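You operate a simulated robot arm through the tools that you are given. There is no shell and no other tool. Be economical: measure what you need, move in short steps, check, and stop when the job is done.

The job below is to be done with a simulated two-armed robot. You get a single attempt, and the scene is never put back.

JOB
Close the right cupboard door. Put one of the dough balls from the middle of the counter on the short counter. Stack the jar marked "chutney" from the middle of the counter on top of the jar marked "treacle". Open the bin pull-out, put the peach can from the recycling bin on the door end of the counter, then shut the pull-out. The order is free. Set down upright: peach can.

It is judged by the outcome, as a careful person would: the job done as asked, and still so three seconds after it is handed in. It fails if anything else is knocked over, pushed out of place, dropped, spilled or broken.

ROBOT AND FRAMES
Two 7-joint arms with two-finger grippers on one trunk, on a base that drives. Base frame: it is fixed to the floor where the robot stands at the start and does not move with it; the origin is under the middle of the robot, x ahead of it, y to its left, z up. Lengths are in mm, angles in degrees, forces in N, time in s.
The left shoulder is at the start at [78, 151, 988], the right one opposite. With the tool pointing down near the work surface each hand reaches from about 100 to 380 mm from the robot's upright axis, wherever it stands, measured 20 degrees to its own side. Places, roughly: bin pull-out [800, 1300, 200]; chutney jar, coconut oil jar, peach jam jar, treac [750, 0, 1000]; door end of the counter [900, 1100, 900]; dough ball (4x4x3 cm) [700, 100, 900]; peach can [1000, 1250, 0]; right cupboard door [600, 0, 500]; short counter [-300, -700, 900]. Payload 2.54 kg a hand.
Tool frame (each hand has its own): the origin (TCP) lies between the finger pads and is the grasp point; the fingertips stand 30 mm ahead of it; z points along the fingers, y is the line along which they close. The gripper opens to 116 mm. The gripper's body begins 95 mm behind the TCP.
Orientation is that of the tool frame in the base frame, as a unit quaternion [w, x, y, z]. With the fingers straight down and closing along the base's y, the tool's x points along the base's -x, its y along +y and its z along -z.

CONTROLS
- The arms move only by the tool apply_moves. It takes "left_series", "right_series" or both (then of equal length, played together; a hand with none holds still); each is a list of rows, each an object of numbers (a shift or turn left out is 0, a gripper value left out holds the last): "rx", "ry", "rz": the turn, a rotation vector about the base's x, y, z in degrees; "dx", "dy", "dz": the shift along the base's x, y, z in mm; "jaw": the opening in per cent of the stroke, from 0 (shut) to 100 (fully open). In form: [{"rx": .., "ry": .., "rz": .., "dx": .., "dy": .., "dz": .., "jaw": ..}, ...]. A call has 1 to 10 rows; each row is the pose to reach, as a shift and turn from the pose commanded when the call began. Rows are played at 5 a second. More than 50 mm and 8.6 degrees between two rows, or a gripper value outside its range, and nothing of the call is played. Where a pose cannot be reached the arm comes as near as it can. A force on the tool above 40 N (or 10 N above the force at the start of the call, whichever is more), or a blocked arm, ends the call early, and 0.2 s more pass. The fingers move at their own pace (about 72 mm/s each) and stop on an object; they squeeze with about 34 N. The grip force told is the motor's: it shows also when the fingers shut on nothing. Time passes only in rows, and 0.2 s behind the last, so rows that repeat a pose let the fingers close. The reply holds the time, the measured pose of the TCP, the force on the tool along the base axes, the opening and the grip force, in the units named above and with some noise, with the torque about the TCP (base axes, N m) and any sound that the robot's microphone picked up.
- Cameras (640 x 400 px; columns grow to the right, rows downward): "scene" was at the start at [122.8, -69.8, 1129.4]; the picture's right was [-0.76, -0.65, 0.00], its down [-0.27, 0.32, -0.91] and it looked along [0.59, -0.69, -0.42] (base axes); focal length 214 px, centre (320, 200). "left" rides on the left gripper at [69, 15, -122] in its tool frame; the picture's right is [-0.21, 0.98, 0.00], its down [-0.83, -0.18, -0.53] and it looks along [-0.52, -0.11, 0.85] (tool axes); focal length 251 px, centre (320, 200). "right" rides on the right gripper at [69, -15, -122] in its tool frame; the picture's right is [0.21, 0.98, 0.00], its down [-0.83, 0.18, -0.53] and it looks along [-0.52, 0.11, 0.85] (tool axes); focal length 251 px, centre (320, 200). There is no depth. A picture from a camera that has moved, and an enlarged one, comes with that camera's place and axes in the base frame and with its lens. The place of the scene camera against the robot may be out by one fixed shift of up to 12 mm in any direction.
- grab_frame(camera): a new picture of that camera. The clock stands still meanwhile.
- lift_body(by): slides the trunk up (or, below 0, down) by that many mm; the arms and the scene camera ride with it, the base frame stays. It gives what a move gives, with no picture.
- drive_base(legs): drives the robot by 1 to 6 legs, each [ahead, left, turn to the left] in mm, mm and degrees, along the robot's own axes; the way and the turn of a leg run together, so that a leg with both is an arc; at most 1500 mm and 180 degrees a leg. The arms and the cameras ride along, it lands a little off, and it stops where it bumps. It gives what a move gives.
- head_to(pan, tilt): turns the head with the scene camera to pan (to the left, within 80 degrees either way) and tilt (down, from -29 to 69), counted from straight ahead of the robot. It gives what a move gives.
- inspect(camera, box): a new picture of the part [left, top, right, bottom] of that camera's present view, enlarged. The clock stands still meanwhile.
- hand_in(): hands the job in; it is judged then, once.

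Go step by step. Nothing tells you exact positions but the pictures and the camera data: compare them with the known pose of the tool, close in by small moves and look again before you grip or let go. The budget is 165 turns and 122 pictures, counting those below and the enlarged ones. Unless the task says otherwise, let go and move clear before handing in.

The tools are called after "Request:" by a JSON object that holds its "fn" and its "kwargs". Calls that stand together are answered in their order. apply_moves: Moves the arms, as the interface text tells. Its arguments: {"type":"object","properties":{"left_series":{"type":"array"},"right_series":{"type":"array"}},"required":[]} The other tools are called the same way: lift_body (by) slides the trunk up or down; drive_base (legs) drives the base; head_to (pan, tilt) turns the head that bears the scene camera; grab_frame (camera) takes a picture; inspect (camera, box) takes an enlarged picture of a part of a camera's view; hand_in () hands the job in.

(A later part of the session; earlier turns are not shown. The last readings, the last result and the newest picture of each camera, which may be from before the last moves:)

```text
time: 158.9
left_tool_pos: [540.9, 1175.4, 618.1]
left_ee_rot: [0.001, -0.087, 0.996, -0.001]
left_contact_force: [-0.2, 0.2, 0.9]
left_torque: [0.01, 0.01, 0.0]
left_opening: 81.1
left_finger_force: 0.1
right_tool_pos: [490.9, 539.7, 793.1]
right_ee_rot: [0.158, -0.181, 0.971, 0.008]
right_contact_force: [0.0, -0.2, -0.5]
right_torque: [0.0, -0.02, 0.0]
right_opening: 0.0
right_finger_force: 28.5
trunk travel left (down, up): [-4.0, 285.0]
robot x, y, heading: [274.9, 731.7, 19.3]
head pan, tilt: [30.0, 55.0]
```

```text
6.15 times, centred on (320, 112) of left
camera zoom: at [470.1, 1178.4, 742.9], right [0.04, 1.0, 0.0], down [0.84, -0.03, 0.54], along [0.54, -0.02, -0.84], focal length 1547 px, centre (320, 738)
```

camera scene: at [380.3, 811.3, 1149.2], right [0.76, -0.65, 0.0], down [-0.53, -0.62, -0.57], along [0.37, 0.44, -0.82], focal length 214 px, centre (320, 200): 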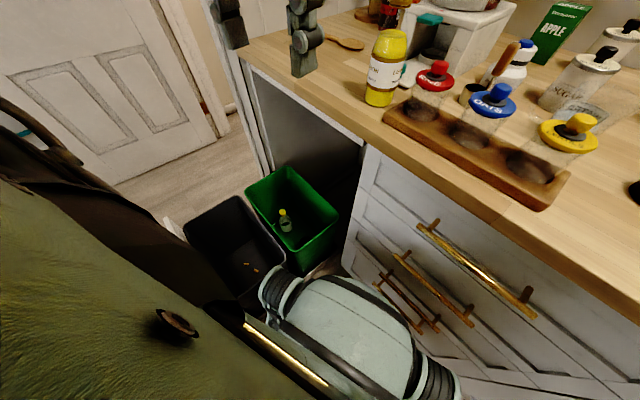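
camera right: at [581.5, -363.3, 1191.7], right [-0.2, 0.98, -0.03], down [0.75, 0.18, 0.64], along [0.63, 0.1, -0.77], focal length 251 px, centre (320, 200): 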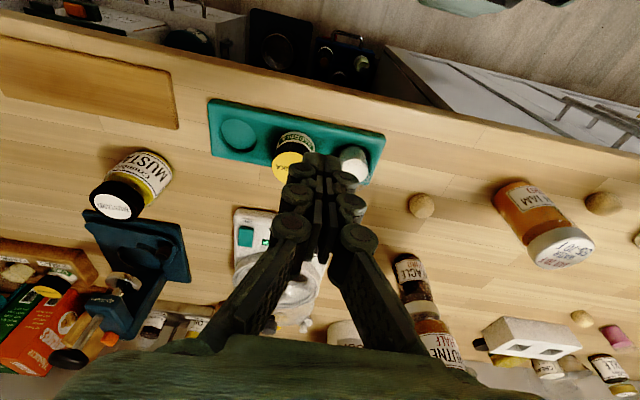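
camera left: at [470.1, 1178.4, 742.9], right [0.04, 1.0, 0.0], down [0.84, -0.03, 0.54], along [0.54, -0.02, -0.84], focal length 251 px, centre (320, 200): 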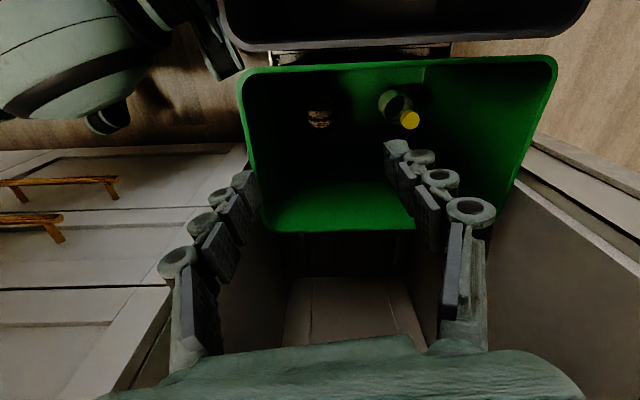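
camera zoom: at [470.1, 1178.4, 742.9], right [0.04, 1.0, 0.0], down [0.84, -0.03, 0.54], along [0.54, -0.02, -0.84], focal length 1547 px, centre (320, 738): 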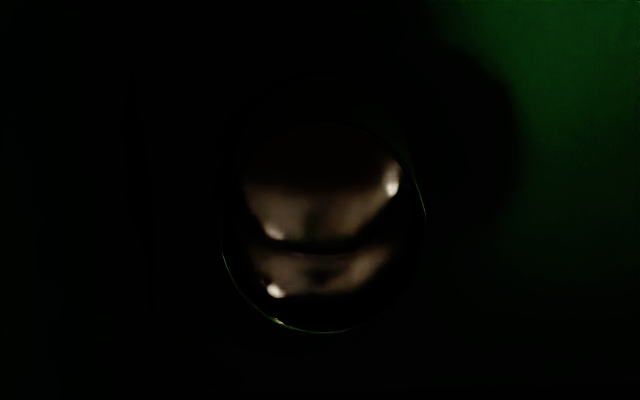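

The can is upright, top centre ≈[620,1170,168], ~75 mm across. I'll open to ~98 mm and descend partway into the bin.

Request:
{"fn": "apply_moves", "kwargs": {"left_series": [{"dz": -45, "dx": 10, "dy": -2, "jaw": 85}, {"dz": -85, "dx": 30, "dy": -4}, {"dz": -125, "dx": 50, "dy": -5}, {"dz": -160, "dx": 68, "dy": -5}, {"dz": -195, "dx": 79, "dy": -5}, {"dz": -235, "dx": 79, "dy": -5}]}}

Request:
{"fn": "grab_frame", "kwargs": {"camera": "left"}}

Request:
{"fn": "grab_frame", "kwargs": {"camera": "scene"}}

```text
time: 160.3
left_tool_pos: [619.2, 1169.9, 384.4]
left_ee_rot: [0.001, -0.088, 0.996, 0.0]
left_contact_force: [-0.5, 0.7, -0.1]
left_torque: [0.02, -0.03, 0.03]
left_opening: 98.5
left_finger_force: 0.0
right_tool_pos: [491.5, 539.0, 793.2]
right_ee_rot: [0.158, -0.18, 0.971, 0.008]
right_contact_force: [-0.5, -0.4, -0.2]
right_torque: [0.0, 0.01, -0.02]
right_opening: 0.0
right_finger_force: 28.4
trunk travel left (down, up): [-4.0, 285.0]
robot x, y, heading: [272.9, 732.1, 19.6]
head pan, tilt: [30.0, 55.0]
```

```text
39 pictures are left
camera left: at [548.7, 1173.8, 507.9], right [0.04, 1.0, 0.0], down [0.84, -0.03, 0.54], along [0.54, -0.02, -0.84], focal length 251 px, centre (320, 200)
```

left: 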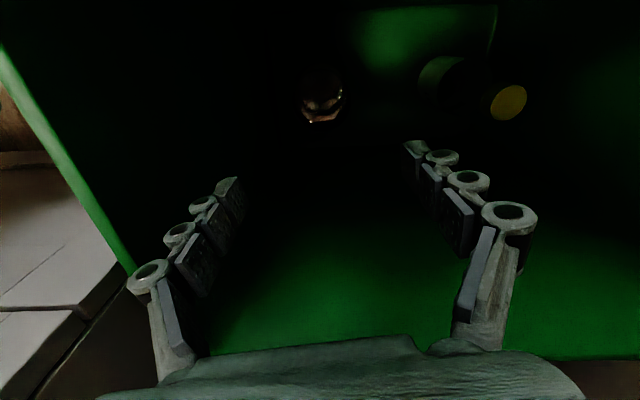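

```text
38 pictures are left
camera scene: at [380.1, 811.2, 864.2], right [0.76, -0.65, 0.0], down [-0.53, -0.62, -0.57], along [0.37, 0.44, -0.82], focal length 214 px, centre (320, 200)
```

scene: 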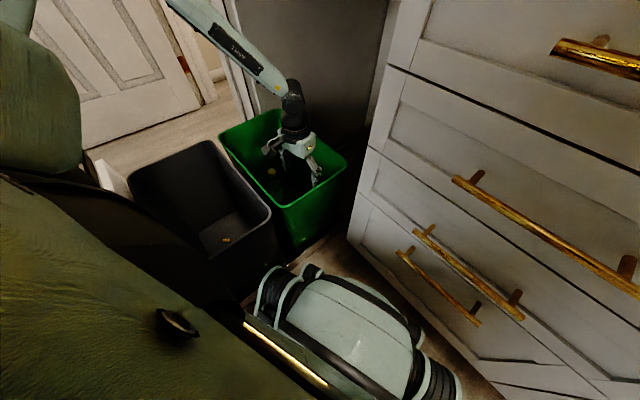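

Request:
{"fn": "inspect", "kwargs": {"camera": "left", "box": [260, 50, 390, 140]}}

```text
4.44 times, centred on (325, 95) of left
camera zoom: at [548.7, 1173.8, 507.9], right [0.04, 1.0, 0.0], down [0.84, -0.03, 0.54], along [0.54, -0.02, -0.84], focal length 1118 px, centre (298, 667)
```

zoom: 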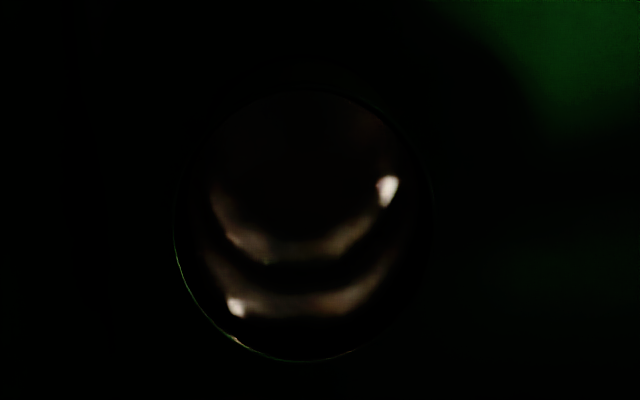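

Top centre confirmed ≈[618,1172,168]. I'll descend to straddle it.

Request:
{"fn": "apply_moves", "kwargs": {"left_series": [{"dy": 2, "dz": -40}, {"dy": 2, "dz": -80}, {"dy": 2, "dz": -120}, {"dy": 2, "dz": -155}, {"dy": 2, "dz": -185}, {"dy": 2, "dz": -210}]}}

Request:
{"fn": "grab_frame", "kwargs": {"camera": "left"}}

```text
time: 161.7
left_tool_pos: [583.1, 1186.3, 311.8]
left_ee_rot: [0.001, -0.089, 0.996, -0.001]
left_contact_force: [-0.2, 0.5, 0.2]
left_torque: [-0.01, -0.01, 0.01]
left_opening: 98.7
left_finger_force: 0.1
left hand out of reach, approached as far as the arm can: row 2, 3, 4, 5, 6
right_tool_pos: [490.2, 539.5, 793.9]
right_ee_rot: [0.158, -0.18, 0.971, 0.009]
right_contact_force: [0.4, -0.4, -0.1]
right_torque: [0.0, -0.04, 0.01]
right_opening: 0.2
right_finger_force: 28.5
trunk travel left (down, up): [-4.0, 285.0]
robot x, y, heading: [274.3, 734.9, 19.3]
head pan, tilt: [30.0, 55.0]
```

```text
36 pictures are left
camera left: at [512.6, 1191.0, 435.6], right [0.04, 1.0, 0.0], down [0.84, -0.03, 0.54], along [0.54, -0.02, -0.84], focal length 251 px, centre (320, 200)
```

left: 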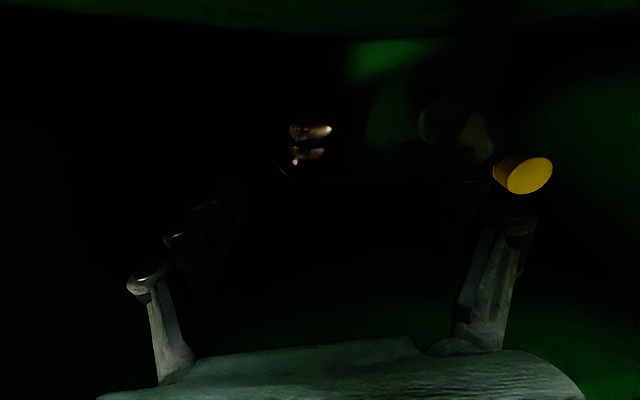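

Out of reach at that depth: the base must be closer. I'll lift the hand out of the bin, then turn back to heading 0 and ease nearer.

Request:
{"fn": "apply_moves", "kwargs": {"left_series": [{"dz": 45}, {"dz": 90}, {"dz": 135}, {"dz": 180, "dx": -10}, {"dz": 225, "dx": -30}, {"dz": 265, "dx": -60}, {"dz": 300, "dx": -90}]}}

Request:
{"fn": "drive_base", "kwargs": {"legs": [[0, 0, -19.4]]}}

Request:
{"fn": "drive_base", "kwargs": {"legs": [[50, 0, 0], [0, 60, 0]]}}

Request:
{"fn": "grab_frame", "kwargs": {"camera": "scene"}}

```text
time: 163.3
left_tool_pos: [492.6, 1187.2, 610.8]
left_ee_rot: [-0.001, -0.088, 0.996, -0.001]
left_contact_force: [-0.6, 1.2, -0.4]
left_torque: [0.0, 0.02, 0.0]
left_opening: 98.8
left_finger_force: 0.2
right_tool_pos: [491.0, 538.7, 794.2]
right_ee_rot: [0.158, -0.181, 0.971, 0.008]
right_contact_force: [0.4, 0.4, -0.5]
right_torque: [-0.03, 0.0, -0.01]
right_opening: 0.0
right_finger_force: 28.8
trunk travel left (down, up): [-4.0, 285.0]
robot x, y, heading: [274.6, 734.5, 19.4]
head pan, tilt: [30.0, 55.0]
```

```text
time: 164.8
left_tool_pos: [631.9, 1089.5, 611.4]
left_ee_rot: [0.001, 0.081, 0.997, 0.0]
left_contact_force: [0.1, -0.4, -0.1]
left_torque: [0.03, -0.04, -0.03]
left_opening: 98.5
left_finger_force: 0.0
right_tool_pos: [414.6, 479.2, 792.9]
right_ee_rot: [0.158, -0.015, 0.987, -0.019]
right_contact_force: [-0.6, -0.3, 0.2]
right_torque: [0.02, -0.01, 0.02]
right_opening: 0.0
right_finger_force: 28.7
trunk travel left (down, up): [-4.0, 285.0]
robot x, y, heading: [276.7, 734.6, 0.2]
head pan, tilt: [30.0, 55.0]
```

```text
time: 165.8
left_tool_pos: [646.5, 1092.7, 602.5]
left_ee_rot: [-0.017, 0.086, 0.996, -0.002]
left_contact_force: [0.3, 0.4, 0.1]
left_torque: [0.01, -0.01, 0.03]
left_opening: 98.9
left_finger_force: 0.1
right_tool_pos: [461.9, 486.9, 794.5]
right_ee_rot: [0.161, -0.03, 0.986, -0.019]
right_contact_force: [0.0, 0.4, 0.6]
right_torque: [0.0, -0.04, -0.01]
right_opening: 0.2
right_finger_force: 29.4
trunk travel left (down, up): [-4.0, 285.0]
robot x, y, heading: [315.5, 738.4, 1.7]
head pan, tilt: [30.0, 55.0]
stopped in leg 1: the robot was blocked; the commanded pose is now the measured one
```

```text
35 pictures are left
camera scene: at [439.0, 777.4, 865.4], right [0.52, -0.85, 0.01], down [-0.69, -0.43, -0.58], along [0.49, 0.3, -0.82], focal length 214 px, centre (320, 200)
```

scene: 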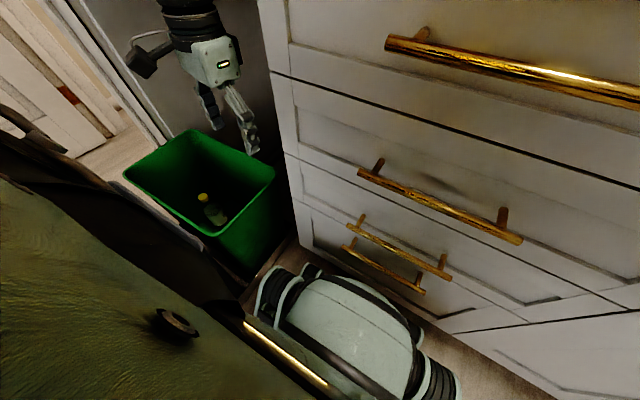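

The swinging hand met the counter edge. I'll pull it back and then try strafing left.

Request:
{"fn": "apply_moves", "kwargs": {"left_series": [{"dx": -40, "dy": 10}, {"dx": -80, "dy": 30}, {"dx": -120, "dy": 60}, {"dx": -150, "dy": 80}]}}

Request:
{"fn": "drive_base", "kwargs": {"legs": [[0, 0, -1.7]]}}

Request:
{"fn": "drive_base", "kwargs": {"legs": [[0, 80, 0]]}}

Request:
{"fn": "grab_frame", "kwargs": {"camera": "left"}}

```text
time: 167.0
left_tool_pos: [445.8, 1167.9, 574.8]
left_ee_rot: [-0.175, 0.086, 0.981, -0.018]
left_contact_force: [-1.4, -0.1, 0.1]
left_torque: [-0.02, 0.02, 0.02]
left_opening: 98.5
left_finger_force: 0.0
right_tool_pos: [464.7, 484.3, 794.7]
right_ee_rot: [0.158, -0.027, 0.987, -0.017]
right_contact_force: [-0.1, 0.5, -0.4]
right_torque: [0.01, -0.01, 0.02]
right_opening: 0.0
right_finger_force: 28.0
trunk travel left (down, up): [-4.0, 285.0]
robot x, y, heading: [316.1, 732.8, 1.4]
head pan, tilt: [30.0, 55.0]
stopped in row 4 (left hand): the arm was blocked; the commanded pose is now the measured one
```

```text
time: 167.8
left_tool_pos: [457.3, 1163.9, 572.4]
left_ee_rot: [-0.173, 0.101, 0.98, -0.016]
left_contact_force: [-0.3, -0.3, 0.5]
left_torque: [-0.02, 0.0, 0.0]
left_opening: 98.5
left_finger_force: 0.0
right_tool_pos: [458.2, 480.1, 793.6]
right_ee_rot: [0.158, -0.012, 0.987, -0.019]
right_contact_force: [0.1, 0.0, 0.7]
right_torque: [0.0, 0.0, 0.0]
right_opening: 0.0
right_finger_force: 28.8
trunk travel left (down, up): [-4.0, 285.0]
robot x, y, heading: [320.5, 739.3, -0.2]
head pan, tilt: [30.0, 55.0]
```

```text
time: 169.3
left_tool_pos: [457.3, 1233.9, 574.4]
left_ee_rot: [-0.176, 0.098, 0.979, -0.016]
left_contact_force: [-0.3, 0.2, -0.5]
left_torque: [0.02, -0.02, -0.01]
left_opening: 98.7
left_finger_force: 0.0
right_tool_pos: [457.6, 549.4, 792.6]
right_ee_rot: [0.158, -0.015, 0.987, -0.018]
right_contact_force: [0.3, -0.3, 0.3]
right_torque: [0.02, 0.01, -0.01]
right_opening: 0.0
right_finger_force: 28.1
trunk travel left (down, up): [-4.0, 285.0]
robot x, y, heading: [319.3, 805.7, -0.1]
head pan, tilt: [30.0, 55.0]
stopped in leg 1: the robot was blocked; the commanded pose is now the measured one
```

```text
34 pictures are left
camera left: at [437.2, 1263.6, 712.6], right [0.38, 0.92, -0.14], down [0.91, -0.34, 0.23], along [0.17, -0.21, -0.96], focal length 251 px, centre (320, 200)
```

left: 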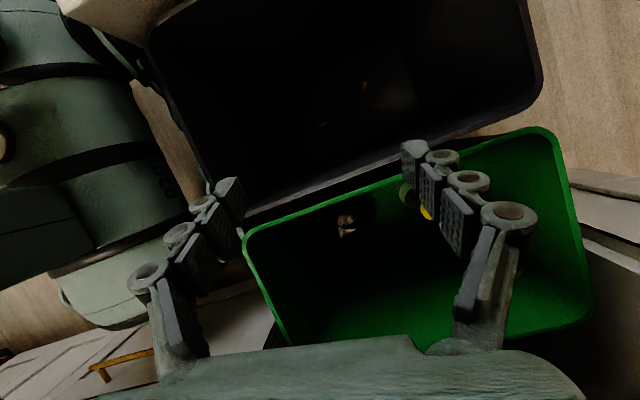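

Blocked at y≈806 – base now as near as it gets. I'll straighten the hand, with yaw toward the arm's line, over the can and test how deep it can go.

Request:
{"fn": "apply_moves", "kwargs": {"left_series": [{"rx": 1.3, "ry": -2.7, "rz": 7.3, "dx": 15}, {"rx": 2.5, "ry": -5.4, "rz": 14.5, "dx": 40, "dy": -10}, {"rx": 3.8, "ry": -8.1, "rz": 21.8, "dx": 65, "dy": -20}, {"rx": 5.1, "ry": -10.8, "rz": 29.1, "dx": 90, "dy": -30}, {"rx": 6.4, "ry": -13.5, "rz": 36.4, "dx": 115, "dy": -45, "dz": -20}, {"rx": 7.6, "ry": -16.2, "rz": 43.6, "dx": 140, "dy": -55, "dz": -50}, {"rx": 8.9, "ry": -18.9, "rz": 50.9, "dx": 161, "dy": -62, "dz": -85}]}}

Request:
{"fn": "apply_moves", "kwargs": {"left_series": [{"dz": -40}, {"dz": -80}, {"dz": -120}, {"dz": -160}, {"dz": -195}, {"dz": -230}]}}

Request:
{"fn": "grab_frame", "kwargs": {"camera": "left"}}

Request:
{"fn": "grab_frame", "kwargs": {"camera": "scene"}}

```text
time: 170.9
left_tool_pos: [617.5, 1172.5, 489.3]
left_ee_rot: [0.001, -0.343, 0.939, 0.0]
left_contact_force: [0.2, -0.1, 0.0]
left_torque: [-0.01, 0.0, 0.0]
left_opening: 98.6
left_finger_force: 0.1
right_tool_pos: [459.7, 550.1, 794.7]
right_ee_rot: [0.158, -0.014, 0.987, -0.019]
right_contact_force: [-0.3, 0.1, 0.3]
right_torque: [0.02, 0.0, -0.01]
right_opening: 0.1
right_finger_force: 28.3
trunk travel left (down, up): [-4.0, 285.0]
robot x, y, heading: [317.9, 803.9, 0.1]
head pan, tilt: [30.0, 55.0]
```

```text
time: 172.3
left_tool_pos: [616.5, 1173.4, 258.9]
left_ee_rot: [0.001, -0.342, 0.94, 0.0]
left_contact_force: [-0.6, 0.1, 0.1]
left_torque: [0.01, 0.03, 0.01]
left_opening: 98.3
left_finger_force: 0.0
right_tool_pos: [459.1, 548.7, 793.5]
right_ee_rot: [0.158, -0.014, 0.987, -0.019]
right_contact_force: [-0.7, 0.3, -0.4]
right_torque: [-0.01, -0.02, -0.01]
right_opening: 0.0
right_finger_force: 28.5
trunk travel left (down, up): [-4.0, 285.0]
robot x, y, heading: [318.1, 801.6, 0.2]
head pan, tilt: [30.0, 55.0]
```

```text
33 pictures are left
camera left: at [554.0, 1140.8, 382.2], right [-0.46, 0.89, 0.0], down [0.75, 0.39, 0.53], along [0.47, 0.25, -0.85], focal length 251 px, centre (320, 200)
```

left: 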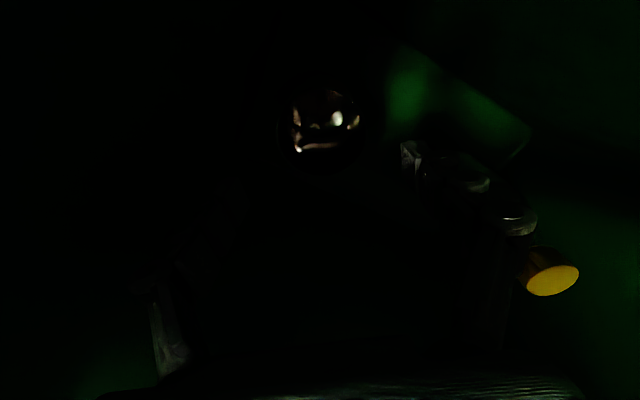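

```text
32 pictures are left
camera scene: at [444.5, 841.5, 864.2], right [0.5, -0.87, 0.0], down [-0.71, -0.41, -0.57], along [0.5, 0.29, -0.82], focal length 214 px, centre (320, 200)
```

scene: 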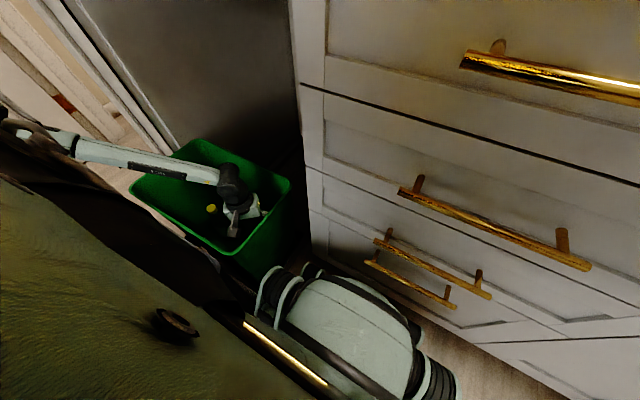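

It goes deeper here. Zoom once to confirm alignment.

Request:
{"fn": "inspect", "kwargs": {"camera": "left", "box": [250, 60, 400, 200]}}

```text
2.86 times, centred on (325, 130) of left
camera zoom: at [554.0, 1140.8, 382.2], right [-0.46, 0.89, 0.0], down [0.75, 0.39, 0.53], along [0.47, 0.25, -0.85], focal length 718 px, centre (306, 400)
```

zoom: 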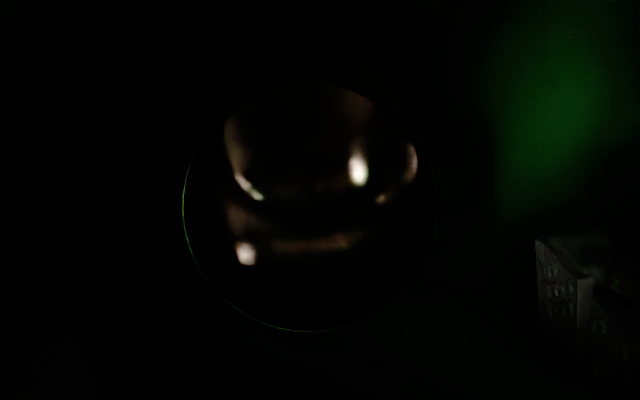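

Aligned (can centre ≈[614,1173]). I'll descend to about z=145 and close.

Request:
{"fn": "apply_moves", "kwargs": {"left_series": [{"dx": -2, "dz": -30}, {"dx": -2, "dz": -60}, {"dx": -2, "dz": -85}, {"dx": -2, "dz": -105}, {"dx": -2, "dz": -115}]}}

```text
time: 173.5
left_tool_pos: [614.0, 1172.4, 143.5]
left_ee_rot: [0.0, -0.342, 0.94, 0.0]
left_contact_force: [-0.7, 0.2, 0.4]
left_torque: [0.02, -0.02, 0.0]
left_opening: 98.6
left_finger_force: 0.0
right_tool_pos: [459.3, 550.4, 793.5]
right_ee_rot: [0.157, -0.015, 0.987, -0.018]
right_contact_force: [0.5, 1.4, 0.0]
right_torque: [-0.04, -0.02, 0.0]
right_opening: 0.1
right_finger_force: 28.5
trunk travel left (down, up): [-4.0, 285.0]
robot x, y, heading: [316.0, 804.0, -0.1]
head pan, tilt: [30.0, 55.0]
```

Reached without contact. Closing on the can.

Request:
{"fn": "apply_moves", "kwargs": {"left_series": [{"jaw": 60}, {"jaw": 50}, {"jaw": 45}, {"jaw": 45}, {"jaw": 45}]}}

Request:
{"fn": "grab_frame", "kwargs": {"camera": "left"}}

```text
time: 174.7
left_tool_pos: [615.0, 1174.2, 144.9]
left_ee_rot: [-0.001, -0.341, 0.94, 0.0]
left_contact_force: [-0.7, -0.8, 0.5]
left_torque: [0.05, 0.05, 0.0]
left_opening: 73.5
left_finger_force: 34.0
right_tool_pos: [459.7, 550.7, 793.7]
right_ee_rot: [0.158, -0.015, 0.987, -0.019]
right_contact_force: [-1.0, -0.1, -0.3]
right_torque: [0.02, -0.02, 0.01]
right_opening: 0.0
right_finger_force: 28.8
trunk travel left (down, up): [-4.0, 285.0]
robot x, y, heading: [320.0, 805.9, 0.2]
head pan, tilt: [30.0, 55.0]
```

```text
30 pictures are left
camera left: at [552.3, 1140.9, 268.0], right [-0.46, 0.89, 0.0], down [0.75, 0.39, 0.53], along [0.47, 0.25, -0.85], focal length 251 px, centre (320, 200)
```

left: 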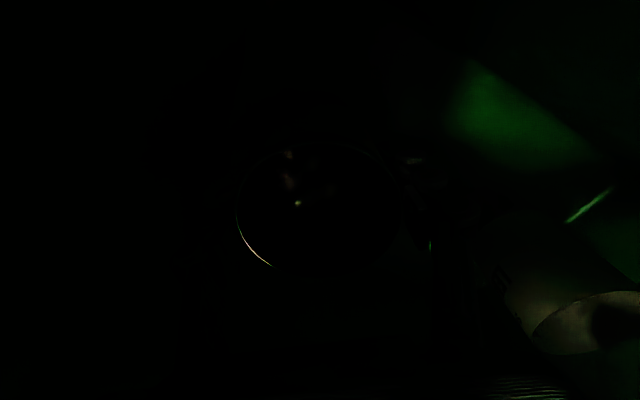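

Held at 73.5 mm. Lifting out slowly.

Request:
{"fn": "apply_moves", "kwargs": {"left_series": [{"dz": 25}, {"dz": 65}, {"dz": 105}, {"dz": 145}, {"dz": 185}, {"dz": 225, "dx": -10}, {"dz": 265, "dx": -20}, {"dz": 305, "dx": -35}, {"dz": 345, "dx": -50}]}}

Request:
{"fn": "grab_frame", "kwargs": {"camera": "left"}}

Request:
{"fn": "grab_frame", "kwargs": {"camera": "scene"}}

```text
time: 176.7
left_tool_pos: [580.0, 1187.4, 484.4]
left_ee_rot: [-0.001, -0.342, 0.94, 0.0]
left_contact_force: [0.3, -0.1, -0.8]
left_torque: [0.01, -0.02, 0.02]
left_opening: 73.2
left_finger_force: 34.0
left hand out of reach, approached as far as the arm can: row 9
right_tool_pos: [459.1, 550.6, 793.8]
right_ee_rot: [0.158, -0.015, 0.987, -0.018]
right_contact_force: [0.5, 0.4, -0.2]
right_torque: [0.01, 0.0, -0.03]
right_opening: 0.1
right_finger_force: 28.8
trunk travel left (down, up): [-4.0, 285.0]
robot x, y, heading: [321.0, 803.6, 0.0]
head pan, tilt: [30.0, 55.0]
```

```text
29 pictures are left
camera left: at [517.4, 1155.5, 609.0], right [-0.46, 0.89, 0.0], down [0.75, 0.39, 0.53], along [0.47, 0.25, -0.85], focal length 251 px, centre (320, 200)
```

left: 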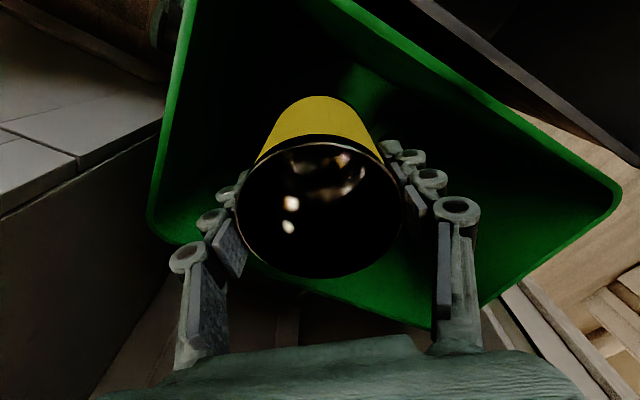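

```text
28 pictures are left
camera scene: at [444.6, 841.7, 864.1], right [0.5, -0.87, 0.0], down [-0.71, -0.41, -0.57], along [0.5, 0.29, -0.82], focal length 214 px, centre (320, 200)
```

scene: 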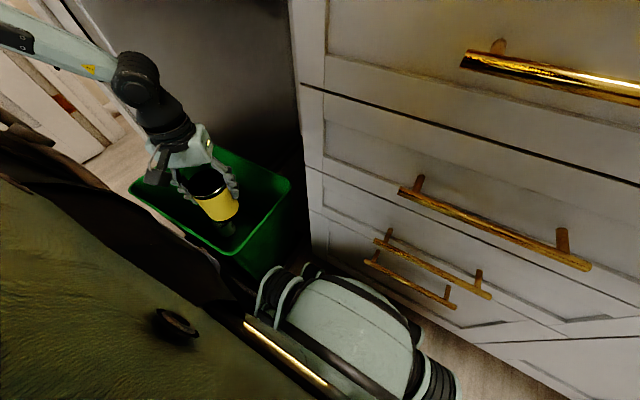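

The yellow can is out of the bin's depth. I'll raise the trunk 130, back the base away 150, then raise fully.

Request:
{"fn": "lift_body", "kwargs": {"by": 130}}

Request:
{"fn": "drive_base", "kwargs": {"legs": [[0, -30, 0], [-160, 0, 0]]}}

Request:
{"fn": "lift_body", "kwargs": {"by": 155}}

Request:
{"fn": "grab_frame", "kwargs": {"camera": "scene"}}

```text
time: 178.2
left_tool_pos: [579.9, 1186.6, 614.8]
left_ee_rot: [-0.001, -0.342, 0.94, -0.001]
left_contact_force: [-0.1, 0.5, 0.1]
left_torque: [0.01, 0.02, 0.03]
left_opening: 73.1
left_finger_force: 34.5
right_tool_pos: [458.5, 550.6, 921.5]
right_ee_rot: [0.158, -0.015, 0.987, -0.018]
right_contact_force: [0.3, -0.5, -0.1]
right_torque: [-0.02, 0.01, 0.0]
right_opening: 0.0
right_finger_force: 28.9
trunk travel left (down, up): [-134.0, 155.0]
robot x, y, heading: [316.5, 806.3, 0.2]
head pan, tilt: [30.0, 55.0]
```

```text
time: 180.2
left_tool_pos: [421.5, 1157.8, 614.2]
left_ee_rot: [-0.001, -0.341, 0.94, 0.0]
left_contact_force: [0.5, -0.5, -0.1]
left_torque: [-0.03, 0.01, 0.03]
left_opening: 73.0
left_finger_force: 34.0
right_tool_pos: [299.8, 521.0, 923.6]
right_ee_rot: [0.158, -0.014, 0.987, -0.019]
right_contact_force: [-0.3, 0.1, 0.2]
right_torque: [-0.02, 0.0, -0.01]
right_opening: 0.0
right_finger_force: 28.4
trunk travel left (down, up): [-134.0, 155.0]
robot x, y, heading: [157.8, 771.6, -0.2]
head pan, tilt: [30.0, 55.0]
```

```text
time: 182.0
left_tool_pos: [420.8, 1157.3, 768.8]
left_ee_rot: [0.0, -0.342, 0.94, 0.001]
left_contact_force: [-0.1, 0.3, -0.8]
left_torque: [-0.02, -0.01, 0.01]
left_opening: 73.4
left_finger_force: 34.2
right_tool_pos: [299.2, 520.3, 1078.5]
right_ee_rot: [0.157, -0.014, 0.987, -0.018]
right_contact_force: [0.2, -0.5, -0.2]
right_torque: [0.01, -0.01, -0.01]
right_opening: 0.0
right_finger_force: 28.9
trunk travel left (down, up): [-289.0, 0.0]
robot x, y, heading: [157.8, 777.4, -0.1]
head pan, tilt: [30.0, 55.0]
```

```text
27 pictures are left
camera scene: at [285.3, 811.8, 1149.1], right [0.5, -0.87, 0.0], down [-0.71, -0.41, -0.57], along [0.5, 0.29, -0.82], focal length 214 px, centre (320, 200)
```

scene: 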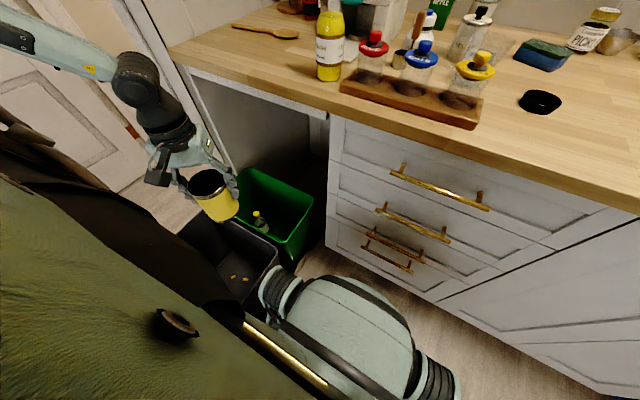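

I'll raise the can above counter level, return the base forward, and set it near [715,1220], clear of the bottle and spoon.

Request:
{"fn": "apply_moves", "kwargs": {"left_series": [{"dz": 45}, {"dz": 90}, {"dz": 135}, {"dz": 180}, {"dz": 225}, {"dz": 265}, {"dz": 300}]}}

Request:
{"fn": "drive_base", "kwargs": {"legs": [[160, 0, 0], [0, 20, 0]]}}

Request:
{"fn": "apply_moves", "kwargs": {"left_series": [{"dx": 30, "dy": 10}, {"dx": 60, "dy": 20}, {"dx": 90, "dy": 30}, {"dx": 115, "dy": 40}, {"dx": 135, "dy": 50}]}}

Request:
{"fn": "head_to", "kwargs": {"pan": 35, "tilt": 35}}

Request:
{"fn": "grab_frame", "kwargs": {"camera": "scene"}}

Request:
{"fn": "grab_frame", "kwargs": {"camera": "left"}}

```text
time: 183.6
left_tool_pos: [420.2, 1156.3, 1070.5]
left_ee_rot: [-0.001, -0.342, 0.94, 0.0]
left_contact_force: [0.5, 0.3, -0.4]
left_torque: [0.0, 0.02, 0.01]
left_opening: 73.2
left_finger_force: 33.7
left hand out of reach, approached as far as the arm can: row 1
right_tool_pos: [300.4, 520.4, 1078.9]
right_ee_rot: [0.157, -0.013, 0.987, -0.018]
right_contact_force: [-1.1, 0.9, 0.2]
right_torque: [0.03, -0.03, -0.02]
right_opening: 0.0
right_finger_force: 28.5
trunk travel left (down, up): [-289.0, 0.0]
robot x, y, heading: [160.1, 773.3, -0.1]
head pan, tilt: [30.0, 55.0]
```

```text
time: 185.5
left_tool_pos: [580.5, 1177.9, 1070.5]
left_ee_rot: [-0.001, -0.342, 0.94, 0.0]
left_contact_force: [-0.5, 0.2, -0.1]
left_torque: [0.0, 0.0, -0.01]
left_opening: 73.2
left_finger_force: 33.8
right_tool_pos: [459.5, 540.2, 1079.0]
right_ee_rot: [0.158, -0.015, 0.987, -0.019]
right_contact_force: [-0.5, 0.2, 0.8]
right_torque: [0.0, -0.05, 0.0]
right_opening: 0.0
right_finger_force: 29.1
trunk travel left (down, up): [-289.0, 0.0]
robot x, y, heading: [318.2, 790.6, 0.2]
head pan, tilt: [30.0, 55.0]
```

```text
time: 186.7
left_tool_pos: [714.8, 1228.2, 1070.0]
left_ee_rot: [-0.001, -0.342, 0.94, 0.0]
left_contact_force: [-0.8, -0.1, -0.8]
left_torque: [0.01, -0.02, 0.03]
left_opening: 73.3
left_finger_force: 34.2
right_tool_pos: [459.7, 540.0, 1079.5]
right_ee_rot: [0.157, -0.015, 0.987, -0.018]
right_contact_force: [0.3, 0.0, 0.1]
right_torque: [0.01, 0.02, -0.02]
right_opening: 0.0
right_finger_force: 29.0
trunk travel left (down, up): [-289.0, 0.0]
robot x, y, heading: [319.5, 796.0, 0.1]
head pan, tilt: [30.0, 55.0]
```

```text
time: 187.6
left_tool_pos: [715.2, 1226.3, 1070.8]
left_ee_rot: [-0.002, -0.341, 0.94, 0.0]
left_contact_force: [0.6, -0.1, -0.2]
left_torque: [-0.02, -0.01, 0.02]
left_opening: 73.2
left_finger_force: 34.3
right_tool_pos: [458.8, 540.7, 1078.5]
right_ee_rot: [0.157, -0.015, 0.987, -0.019]
right_contact_force: [0.3, -0.4, -0.1]
right_torque: [0.01, 0.03, -0.02]
right_opening: 0.0
right_finger_force: 28.4
trunk travel left (down, up): [-289.0, 0.0]
robot x, y, heading: [318.8, 796.2, 0.3]
head pan, tilt: [35.0, 35.0]
```

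```text
26 pictures are left
camera scene: at [454.1, 846.0, 1177.3], right [0.57, -0.82, 0.0], down [-0.47, -0.33, -0.82], along [0.67, 0.47, -0.57], focal length 214 px, centre (320, 200)
```

scene: 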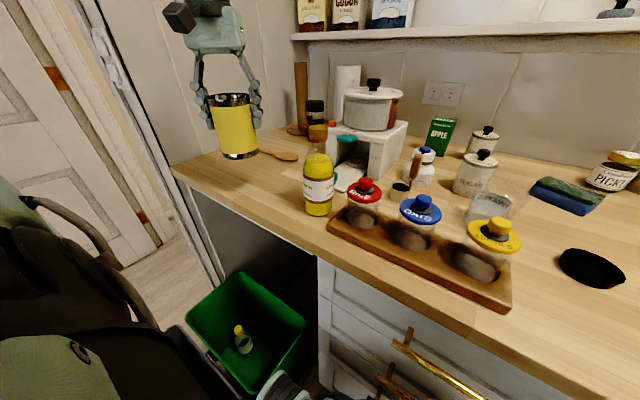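

```text
25 pictures are left
camera left: at [652.9, 1194.8, 1194.2], right [-0.46, 0.89, 0.0], down [0.75, 0.39, 0.53], along [0.47, 0.25, -0.85], focal length 251 px, centre (320, 200)
```

left: 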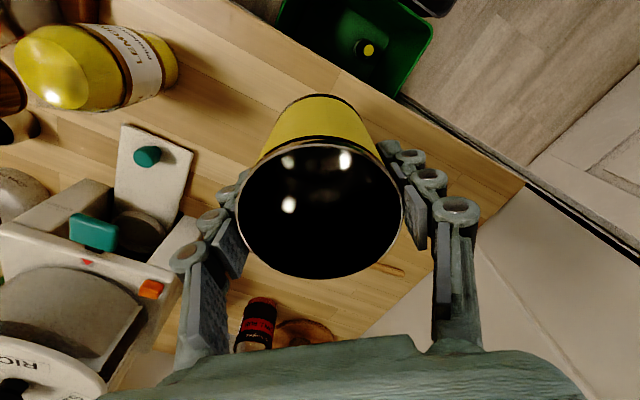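

Good clear spot. I'll shift 15 mm further from the edge and lower near the surface.

Request:
{"fn": "apply_moves", "kwargs": {"left_series": [{"dx": 15, "dz": -20}, {"dx": 15, "dz": -40}, {"dx": 15, "dz": -55}, {"dx": 15, "dz": -65}]}}

Request:
{"fn": "inspect", "kwargs": {"camera": "scene", "box": [150, 60, 350, 220]}}

```text
time: 188.6
left_tool_pos: [730.0, 1227.7, 1004.1]
left_ee_rot: [0.0, -0.341, 0.94, 0.0]
left_contact_force: [0.5, 0.7, -0.5]
left_torque: [0.0, 0.02, 0.01]
left_opening: 73.1
left_finger_force: 33.7
right_tool_pos: [458.6, 540.3, 1079.1]
right_ee_rot: [0.158, -0.015, 0.987, -0.019]
right_contact_force: [-0.4, 0.3, -0.5]
right_torque: [-0.01, -0.03, 0.0]
right_opening: 0.0
right_finger_force: 28.4
trunk travel left (down, up): [-289.0, 0.0]
robot x, y, heading: [318.0, 792.6, 0.1]
head pan, tilt: [35.0, 35.0]
```

```text
2.50 times, centred on (250, 140) of scene
camera zoom: at [454.1, 846.1, 1177.4], right [0.57, -0.82, 0.0], down [-0.47, -0.33, -0.82], along [0.67, 0.47, -0.57], focal length 536 px, centre (495, 350)
```

zoom: 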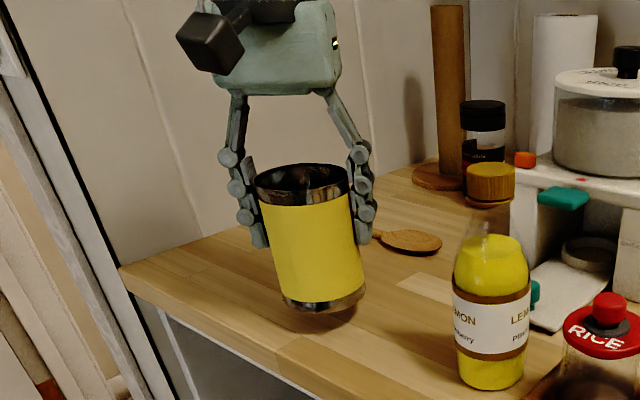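

Lowering in small steps until contact.

Request:
{"fn": "apply_moves", "kwargs": {"left_series": [{"dz": -6}, {"dz": -12}, {"dz": -16}, {"dz": -20}]}}

Request:
{"fn": "inspect", "kwargs": {"camera": "scene", "box": [190, 100, 310, 200]}}

```text
time: 189.6
left_tool_pos: [729.6, 1227.0, 984.2]
left_ee_rot: [-0.001, -0.342, 0.94, -0.001]
left_contact_force: [0.4, 0.5, -0.2]
left_torque: [0.02, -0.01, 0.0]
left_opening: 73.4
left_finger_force: 34.2
right_tool_pos: [457.9, 541.5, 1078.4]
right_ee_rot: [0.158, -0.014, 0.987, -0.018]
right_contact_force: [-0.3, 0.3, 0.2]
right_torque: [-0.01, 0.01, 0.0]
right_opening: 0.0
right_finger_force: 28.6
trunk travel left (down, up): [-289.0, 0.0]
robot x, y, heading: [320.3, 795.2, 0.1]
head pan, tilt: [35.0, 35.0]
```

```text
4.00 times, centred on (250, 150) of scene
camera zoom: at [454.1, 846.1, 1177.4], right [0.57, -0.82, 0.0], down [-0.47, -0.33, -0.82], along [0.67, 0.47, -0.57], focal length 858 px, centre (600, 400)
```

zoom: 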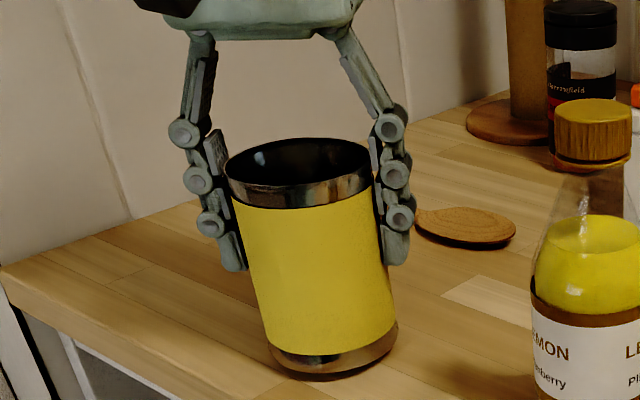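

Request:
{"fn": "apply_moves", "kwargs": {"left_series": [{"dz": -3}, {"dz": -6}, {"dz": -9}, {"dz": -12}]}}

```text
time: 190.6
left_tool_pos: [728.4, 1227.5, 975.8]
left_ee_rot: [0.003, -0.342, 0.94, 0.0]
left_contact_force: [-1.7, 3.8, 19.3]
left_torque: [-0.05, 0.31, -0.2]
left_opening: 73.2
left_finger_force: 34.2
right_tool_pos: [457.2, 540.6, 1078.1]
right_ee_rot: [0.158, -0.015, 0.987, -0.019]
right_contact_force: [-0.3, 0.7, -0.4]
right_torque: [0.03, 0.05, 0.03]
right_opening: 0.0
right_finger_force: 28.6
trunk travel left (down, up): [-289.0, 0.0]
robot x, y, heading: [319.6, 796.7, 0.0]
head pan, tilt: [35.0, 35.0]
```

The can has touched down (19 N). I'll ease up 3 mm, open and rise.

Request:
{"fn": "apply_moves", "kwargs": {"left_series": [{"dz": 3}, {"dz": 3}, {"dz": 3, "jaw": 70}, {"dz": 3, "jaw": 85}, {"dz": 3, "jaw": 90}, {"dz": 3, "jaw": 90}, {"dz": 40}, {"dz": 80}, {"dz": 110}]}}

Request:
{"fn": "inspect", "kwargs": {"camera": "scene", "box": [150, 60, 350, 220]}}

```text
time: 192.6
left_tool_pos: [729.3, 1225.6, 1081.5]
left_ee_rot: [-0.002, -0.341, 0.94, 0.0]
left_contact_force: [-0.9, 0.6, 0.2]
left_torque: [-0.02, 0.01, 0.01]
left_opening: 104.4
left_finger_force: 0.0
right_tool_pos: [457.6, 540.0, 1078.0]
right_ee_rot: [0.158, -0.015, 0.987, -0.02]
right_contact_force: [0.6, 0.2, 0.1]
right_torque: [0.04, -0.01, 0.02]
right_opening: 0.1
right_finger_force: 28.2
trunk travel left (down, up): [-289.0, 0.0]
robot x, y, heading: [317.9, 798.1, 0.1]
head pan, tilt: [35.0, 35.0]
```

```text
2.50 times, centred on (250, 140) of scene
camera zoom: at [453.9, 845.7, 1177.4], right [0.57, -0.82, 0.0], down [-0.47, -0.33, -0.82], along [0.67, 0.47, -0.57], focal length 536 px, centre (495, 350)
```

zoom: 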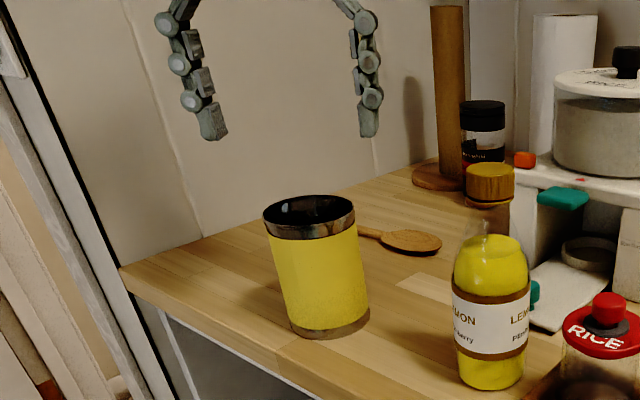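

The can stands upright. Now I'll retract the hand, drive round in front of the pull-out, and close the fingers.

Request:
{"fn": "apply_moves", "kwargs": {"left_series": [{"dx": -35, "dy": -10, "dz": 10}, {"dx": -75, "dy": -20, "dz": 10}, {"dx": -115, "dy": -35, "dz": 10}, {"dx": -145, "dy": -45, "dz": 5, "jaw": 0}]}}

Request:
{"fn": "drive_base", "kwargs": {"legs": [[0, -20, 0], [-600, 0, 0], [0, 215, 0]]}}

Request:
{"fn": "lift_body", "kwargs": {"by": -285}}

Request:
{"fn": "head_to", "kwargs": {"pan": 10, "tilt": 40}}

Request:
{"fn": "grab_frame", "kwargs": {"camera": "scene"}}

```text
time: 193.6
left_tool_pos: [583.8, 1181.2, 1087.7]
left_ee_rot: [0.0, -0.341, 0.94, 0.0]
left_contact_force: [0.4, 0.9, 0.9]
left_torque: [-0.03, -0.02, -0.02]
left_opening: 52.4
left_finger_force: 2.7
right_tool_pos: [458.5, 541.1, 1078.3]
right_ee_rot: [0.158, -0.015, 0.987, -0.019]
right_contact_force: [-0.6, -0.1, -0.7]
right_torque: [-0.04, 0.0, -0.04]
right_opening: 0.0
right_finger_force: 28.5
trunk travel left (down, up): [-289.0, 0.0]
robot x, y, heading: [322.0, 795.9, -0.0]
head pan, tilt: [35.0, 35.0]
```

```text
time: 199.7
left_tool_pos: [-21.5, 1376.8, 1087.9]
left_ee_rot: [-0.001, -0.344, 0.939, 0.0]
left_contact_force: [-0.1, 0.6, 0.5]
left_torque: [0.03, -0.01, 0.02]
left_opening: 0.3
left_finger_force: 28.6
right_tool_pos: [-144.1, 734.5, 1077.5]
right_ee_rot: [0.158, -0.016, 0.987, -0.018]
right_contact_force: [0.3, 1.2, -0.5]
right_torque: [-0.03, 0.01, 0.01]
right_opening: 0.0
right_finger_force: 28.2
trunk travel left (down, up): [-289.0, 0.0]
robot x, y, heading: [-287.2, 989.6, 0.3]
head pan, tilt: [35.0, 35.0]
```

```text
time: 202.6
left_tool_pos: [-21.7, 1376.6, 802.6]
left_ee_rot: [0.0, -0.345, 0.939, 0.0]
left_contact_force: [1.1, -0.2, -0.5]
left_torque: [-0.03, 0.0, 0.0]
left_opening: 0.0
left_finger_force: 28.4
right_tool_pos: [-144.6, 733.9, 794.2]
right_ee_rot: [0.159, -0.017, 0.987, -0.019]
right_contact_force: [0.6, 0.6, -0.1]
right_torque: [-0.02, -0.01, -0.04]
right_opening: 0.1
right_finger_force: 29.0
trunk travel left (down, up): [-4.0, 285.0]
robot x, y, heading: [-284.5, 987.3, 0.1]
head pan, tilt: [35.0, 35.0]
```

```text
time: 203.5
left_tool_pos: [-21.4, 1376.7, 802.3]
left_ee_rot: [-0.001, -0.344, 0.939, 0.0]
left_contact_force: [-0.3, 0.4, -0.5]
left_torque: [0.01, -0.01, 0.04]
left_opening: 0.0
left_finger_force: 28.9
right_tool_pos: [-144.5, 734.6, 793.1]
right_ee_rot: [0.158, -0.017, 0.987, -0.018]
right_contact_force: [0.1, 0.1, 0.7]
right_torque: [0.01, -0.03, 0.01]
right_opening: 0.0
right_finger_force: 28.6
trunk travel left (down, up): [-4.0, 285.0]
robot x, y, heading: [-286.2, 985.8, 0.0]
head pan, tilt: [10.0, 40.0]
```

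```text
21 pictures are left
camera scene: at [-138.9, 1004.3, 884.9], right [0.18, -0.98, 0.0], down [-0.63, -0.11, -0.77], along [0.75, 0.14, -0.64], focal length 214 px, centre (320, 200)
```

scene: 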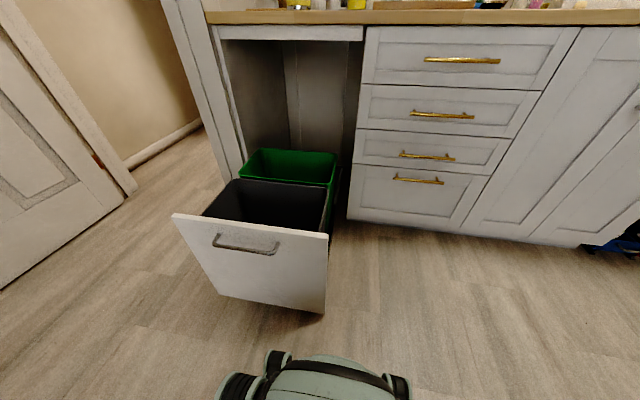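

The bar is at ≈[172,1259,428]. I'll bring the closed fingers down in front of it at z≈450.

Request:
{"fn": "apply_moves", "kwargs": {"left_series": [{"dx": 10, "dy": -14, "dz": -39}, {"dx": 20, "dy": -28, "dz": -78}, {"dx": 30, "dy": -42, "dz": -117}, {"dx": 40, "dy": -56, "dz": -156}, {"dx": 50, "dy": -70, "dz": -195}, {"dx": 60, "dy": -84, "dz": -234}, {"dx": 70, "dy": -98, "dz": -273}, {"dx": 80, "dy": -112, "dz": -312}, {"dx": 95, "dy": -122, "dz": -352}]}}

Request:
{"fn": "grab_frame", "kwargs": {"camera": "scene"}}

Request:
{"fn": "grab_frame", "kwargs": {"camera": "left"}}

```text
time: 205.5
left_tool_pos: [74.1, 1255.5, 450.6]
left_ee_rot: [0.0, -0.345, 0.939, 0.001]
left_contact_force: [-0.2, 0.7, 0.2]
left_torque: [0.0, -0.02, 0.03]
left_opening: 0.0
left_finger_force: 28.6
right_tool_pos: [-145.2, 734.9, 793.6]
right_ee_rot: [0.158, -0.016, 0.987, -0.018]
right_contact_force: [0.5, -0.7, 0.1]
right_torque: [0.0, -0.02, -0.02]
right_opening: 0.1
right_finger_force: 28.1
trunk travel left (down, up): [-4.0, 285.0]
robot x, y, heading: [-287.3, 988.1, -0.0]
head pan, tilt: [10.0, 40.0]
```

```text
20 pictures are left
camera scene: at [-139.0, 1004.2, 884.9], right [0.18, -0.98, 0.0], down [-0.63, -0.11, -0.77], along [0.75, 0.14, -0.64], focal length 214 px, centre (320, 200)
```

scene: 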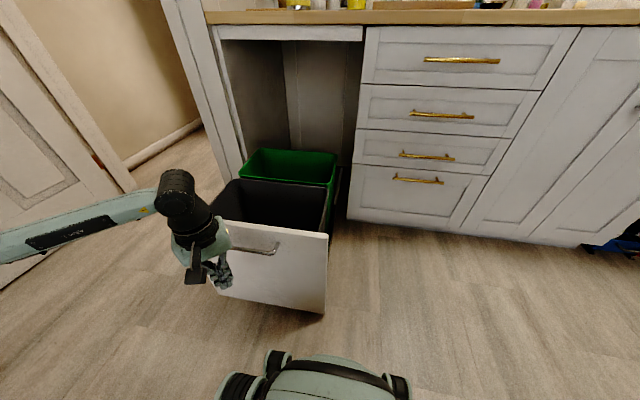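

```text
19 pictures are left
camera left: at [11.0, 1222.2, 574.4], right [-0.47, 0.88, 0.0], down [0.75, 0.4, 0.53], along [0.47, 0.25, -0.85], focal length 251 px, centre (320, 200)
```

left: 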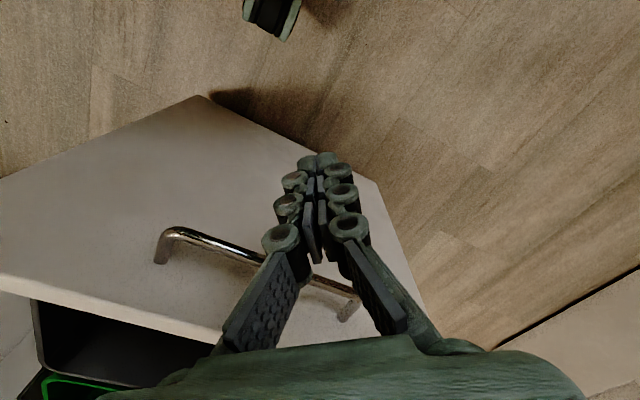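

The fingers are centred in front of the bar. I'll push by driving forward 430 first.

Request:
{"fn": "drive_base", "kwargs": {"legs": [[430, 0, 0]]}}

Request:
{"fn": "grab_frame", "kwargs": {"camera": "scene"}}

```text
time: 208.1
left_tool_pos: [503.3, 1259.1, 451.5]
left_ee_rot: [-0.001, -0.346, 0.938, 0.0]
left_contact_force: [-0.7, 0.0, 0.3]
left_torque: [0.03, -0.03, -0.01]
left_opening: 0.2
left_finger_force: 28.8
right_tool_pos: [287.7, 736.2, 792.9]
right_ee_rot: [0.158, -0.018, 0.987, -0.018]
right_contact_force: [0.0, 0.7, 0.0]
right_torque: [0.01, -0.01, -0.02]
right_opening: 0.0
right_finger_force: 28.3
trunk travel left (down, up): [-4.0, 285.0]
robot x, y, heading: [147.7, 989.9, 0.4]
head pan, tilt: [10.0, 40.0]
```

```text
18 pictures are left
camera scene: at [292.7, 1006.7, 884.8], right [0.18, -0.98, 0.0], down [-0.63, -0.12, -0.77], along [0.75, 0.14, -0.64], focal length 214 px, centre (320, 200)
```

scene: 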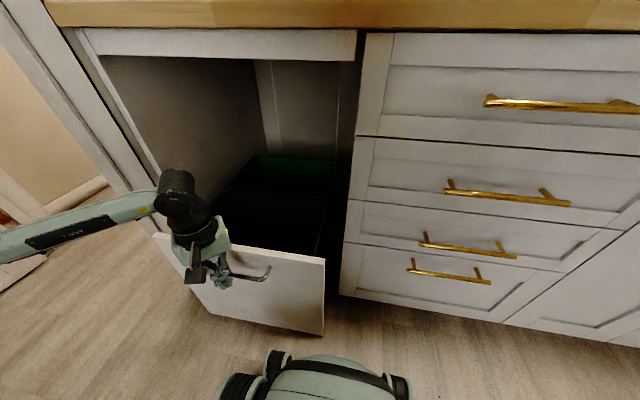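

It's sliding in well. I'll finish with the arm in small steps so the force limit protects it.

Request:
{"fn": "apply_moves", "kwargs": {"left_series": [{"dx": 20}, {"dx": 40}, {"dx": 60}, {"dx": 75}, {"dx": 90}, {"dx": 102}, {"dx": 112}, {"dx": 122}, {"dx": 132}, {"dx": 142}]}}

Request:
{"fn": "grab_frame", "kwargs": {"camera": "scene"}}

```text
time: 210.3
left_tool_pos: [632.4, 1257.1, 449.6]
left_ee_rot: [-0.009, -0.342, 0.94, 0.004]
left_contact_force: [-8.9, -0.6, 8.9]
left_torque: [0.0, 0.07, -0.05]
left_opening: 0.0
left_finger_force: 29.4
right_tool_pos: [287.5, 736.9, 794.5]
right_ee_rot: [0.158, -0.02, 0.987, -0.017]
right_contact_force: [-0.5, 0.2, -0.1]
right_torque: [-0.03, -0.02, 0.04]
right_opening: 0.0
right_finger_force: 28.1
trunk travel left (down, up): [-4.0, 285.0]
robot x, y, heading: [144.7, 990.0, 0.5]
head pan, tilt: [10.0, 40.0]
stopped in row 10 (left hand): the force on the tool passed its limit at 49 N (the readings are from after the stop); the commanded pose is now the measured one
```

```text
17 pictures are left
camera scene: at [291.6, 1006.7, 885.1], right [0.18, -0.98, 0.0], down [-0.63, -0.12, -0.77], along [0.75, 0.14, -0.64], focal length 214 px, centre (320, 200)
```

scene: 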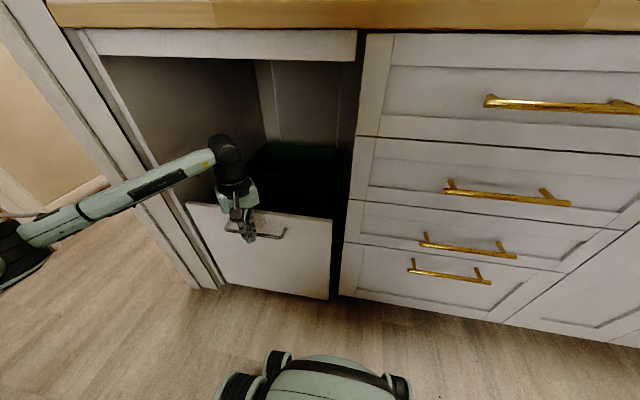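

It hit its end stop. I'll withdraw, and look at whether the front sits flush.

Request:
{"fn": "apply_moves", "kwargs": {"left_series": [{"dx": -30}, {"dx": -70}, {"dx": -110}, {"dx": -150}, {"dx": -165, "dz": 40}, {"dx": -165, "dz": 85}, {"dx": -165, "dz": 130}, {"dx": -165, "dz": 175}, {"dx": -165, "dz": 220}, {"dx": -165, "dz": 265}]}}

Request:
{"fn": "lift_body", "kwargs": {"by": 285}}

Request:
{"fn": "head_to", "kwargs": {"pan": 20, "tilt": 45}}

Request:
{"fn": "grab_frame", "kwargs": {"camera": "scene"}}

```text
time: 212.5
left_tool_pos: [467.0, 1256.3, 714.7]
left_ee_rot: [-0.012, -0.343, 0.939, 0.005]
left_contact_force: [-0.5, 0.4, -0.1]
left_torque: [-0.04, 0.01, 0.05]
left_opening: 0.3
left_finger_force: 28.7
right_tool_pos: [287.7, 737.1, 793.2]
right_ee_rot: [0.159, -0.019, 0.987, -0.018]
right_contact_force: [0.8, 0.9, 0.2]
right_torque: [-0.07, -0.02, 0.0]
right_opening: 0.1
right_finger_force: 28.7
trunk travel left (down, up): [-4.0, 285.0]
robot x, y, heading: [147.4, 988.4, 0.1]
head pan, tilt: [10.0, 40.0]
```

```text
time: 215.3
left_tool_pos: [469.4, 1257.2, 999.5]
left_ee_rot: [-0.011, -0.343, 0.939, 0.004]
left_contact_force: [0.1, 0.3, -0.1]
left_torque: [0.02, -0.01, -0.03]
left_opening: 0.4
left_finger_force: 28.0
right_tool_pos: [288.7, 737.7, 1078.7]
right_ee_rot: [0.158, -0.018, 0.987, -0.019]
right_contact_force: [0.5, -0.4, -0.2]
right_torque: [-0.03, 0.0, -0.03]
right_opening: 0.2
right_finger_force: 28.7
trunk travel left (down, up): [-289.0, 0.0]
robot x, y, heading: [146.8, 994.8, 0.0]
head pan, tilt: [10.0, 40.0]
```

```text
time: 216.1
left_tool_pos: [467.9, 1256.5, 1001.6]
left_ee_rot: [-0.01, -0.343, 0.939, 0.005]
left_contact_force: [1.1, 0.2, 0.2]
left_torque: [0.01, -0.02, -0.02]
left_opening: 0.0
left_finger_force: 28.7
right_tool_pos: [287.8, 736.3, 1078.2]
right_ee_rot: [0.158, -0.019, 0.987, -0.018]
right_contact_force: [-0.8, -0.7, -0.3]
right_torque: [-0.01, -0.01, 0.02]
right_opening: 0.1
right_finger_force: 28.7
trunk travel left (down, up): [-289.0, 0.0]
robot x, y, heading: [146.5, 991.1, 0.5]
head pan, tilt: [20.0, 45.0]
```

```text
16 pictures are left
camera scene: at [284.9, 1019.8, 1162.6], right [0.35, -0.94, 0.0], down [-0.66, -0.25, -0.71], along [0.66, 0.25, -0.71], focal length 214 px, centre (320, 200)
```

scene: 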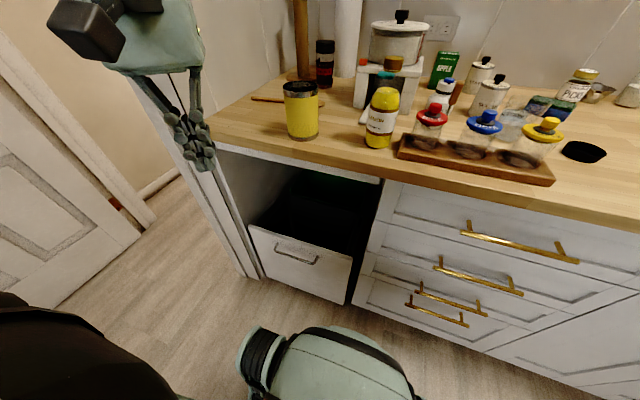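

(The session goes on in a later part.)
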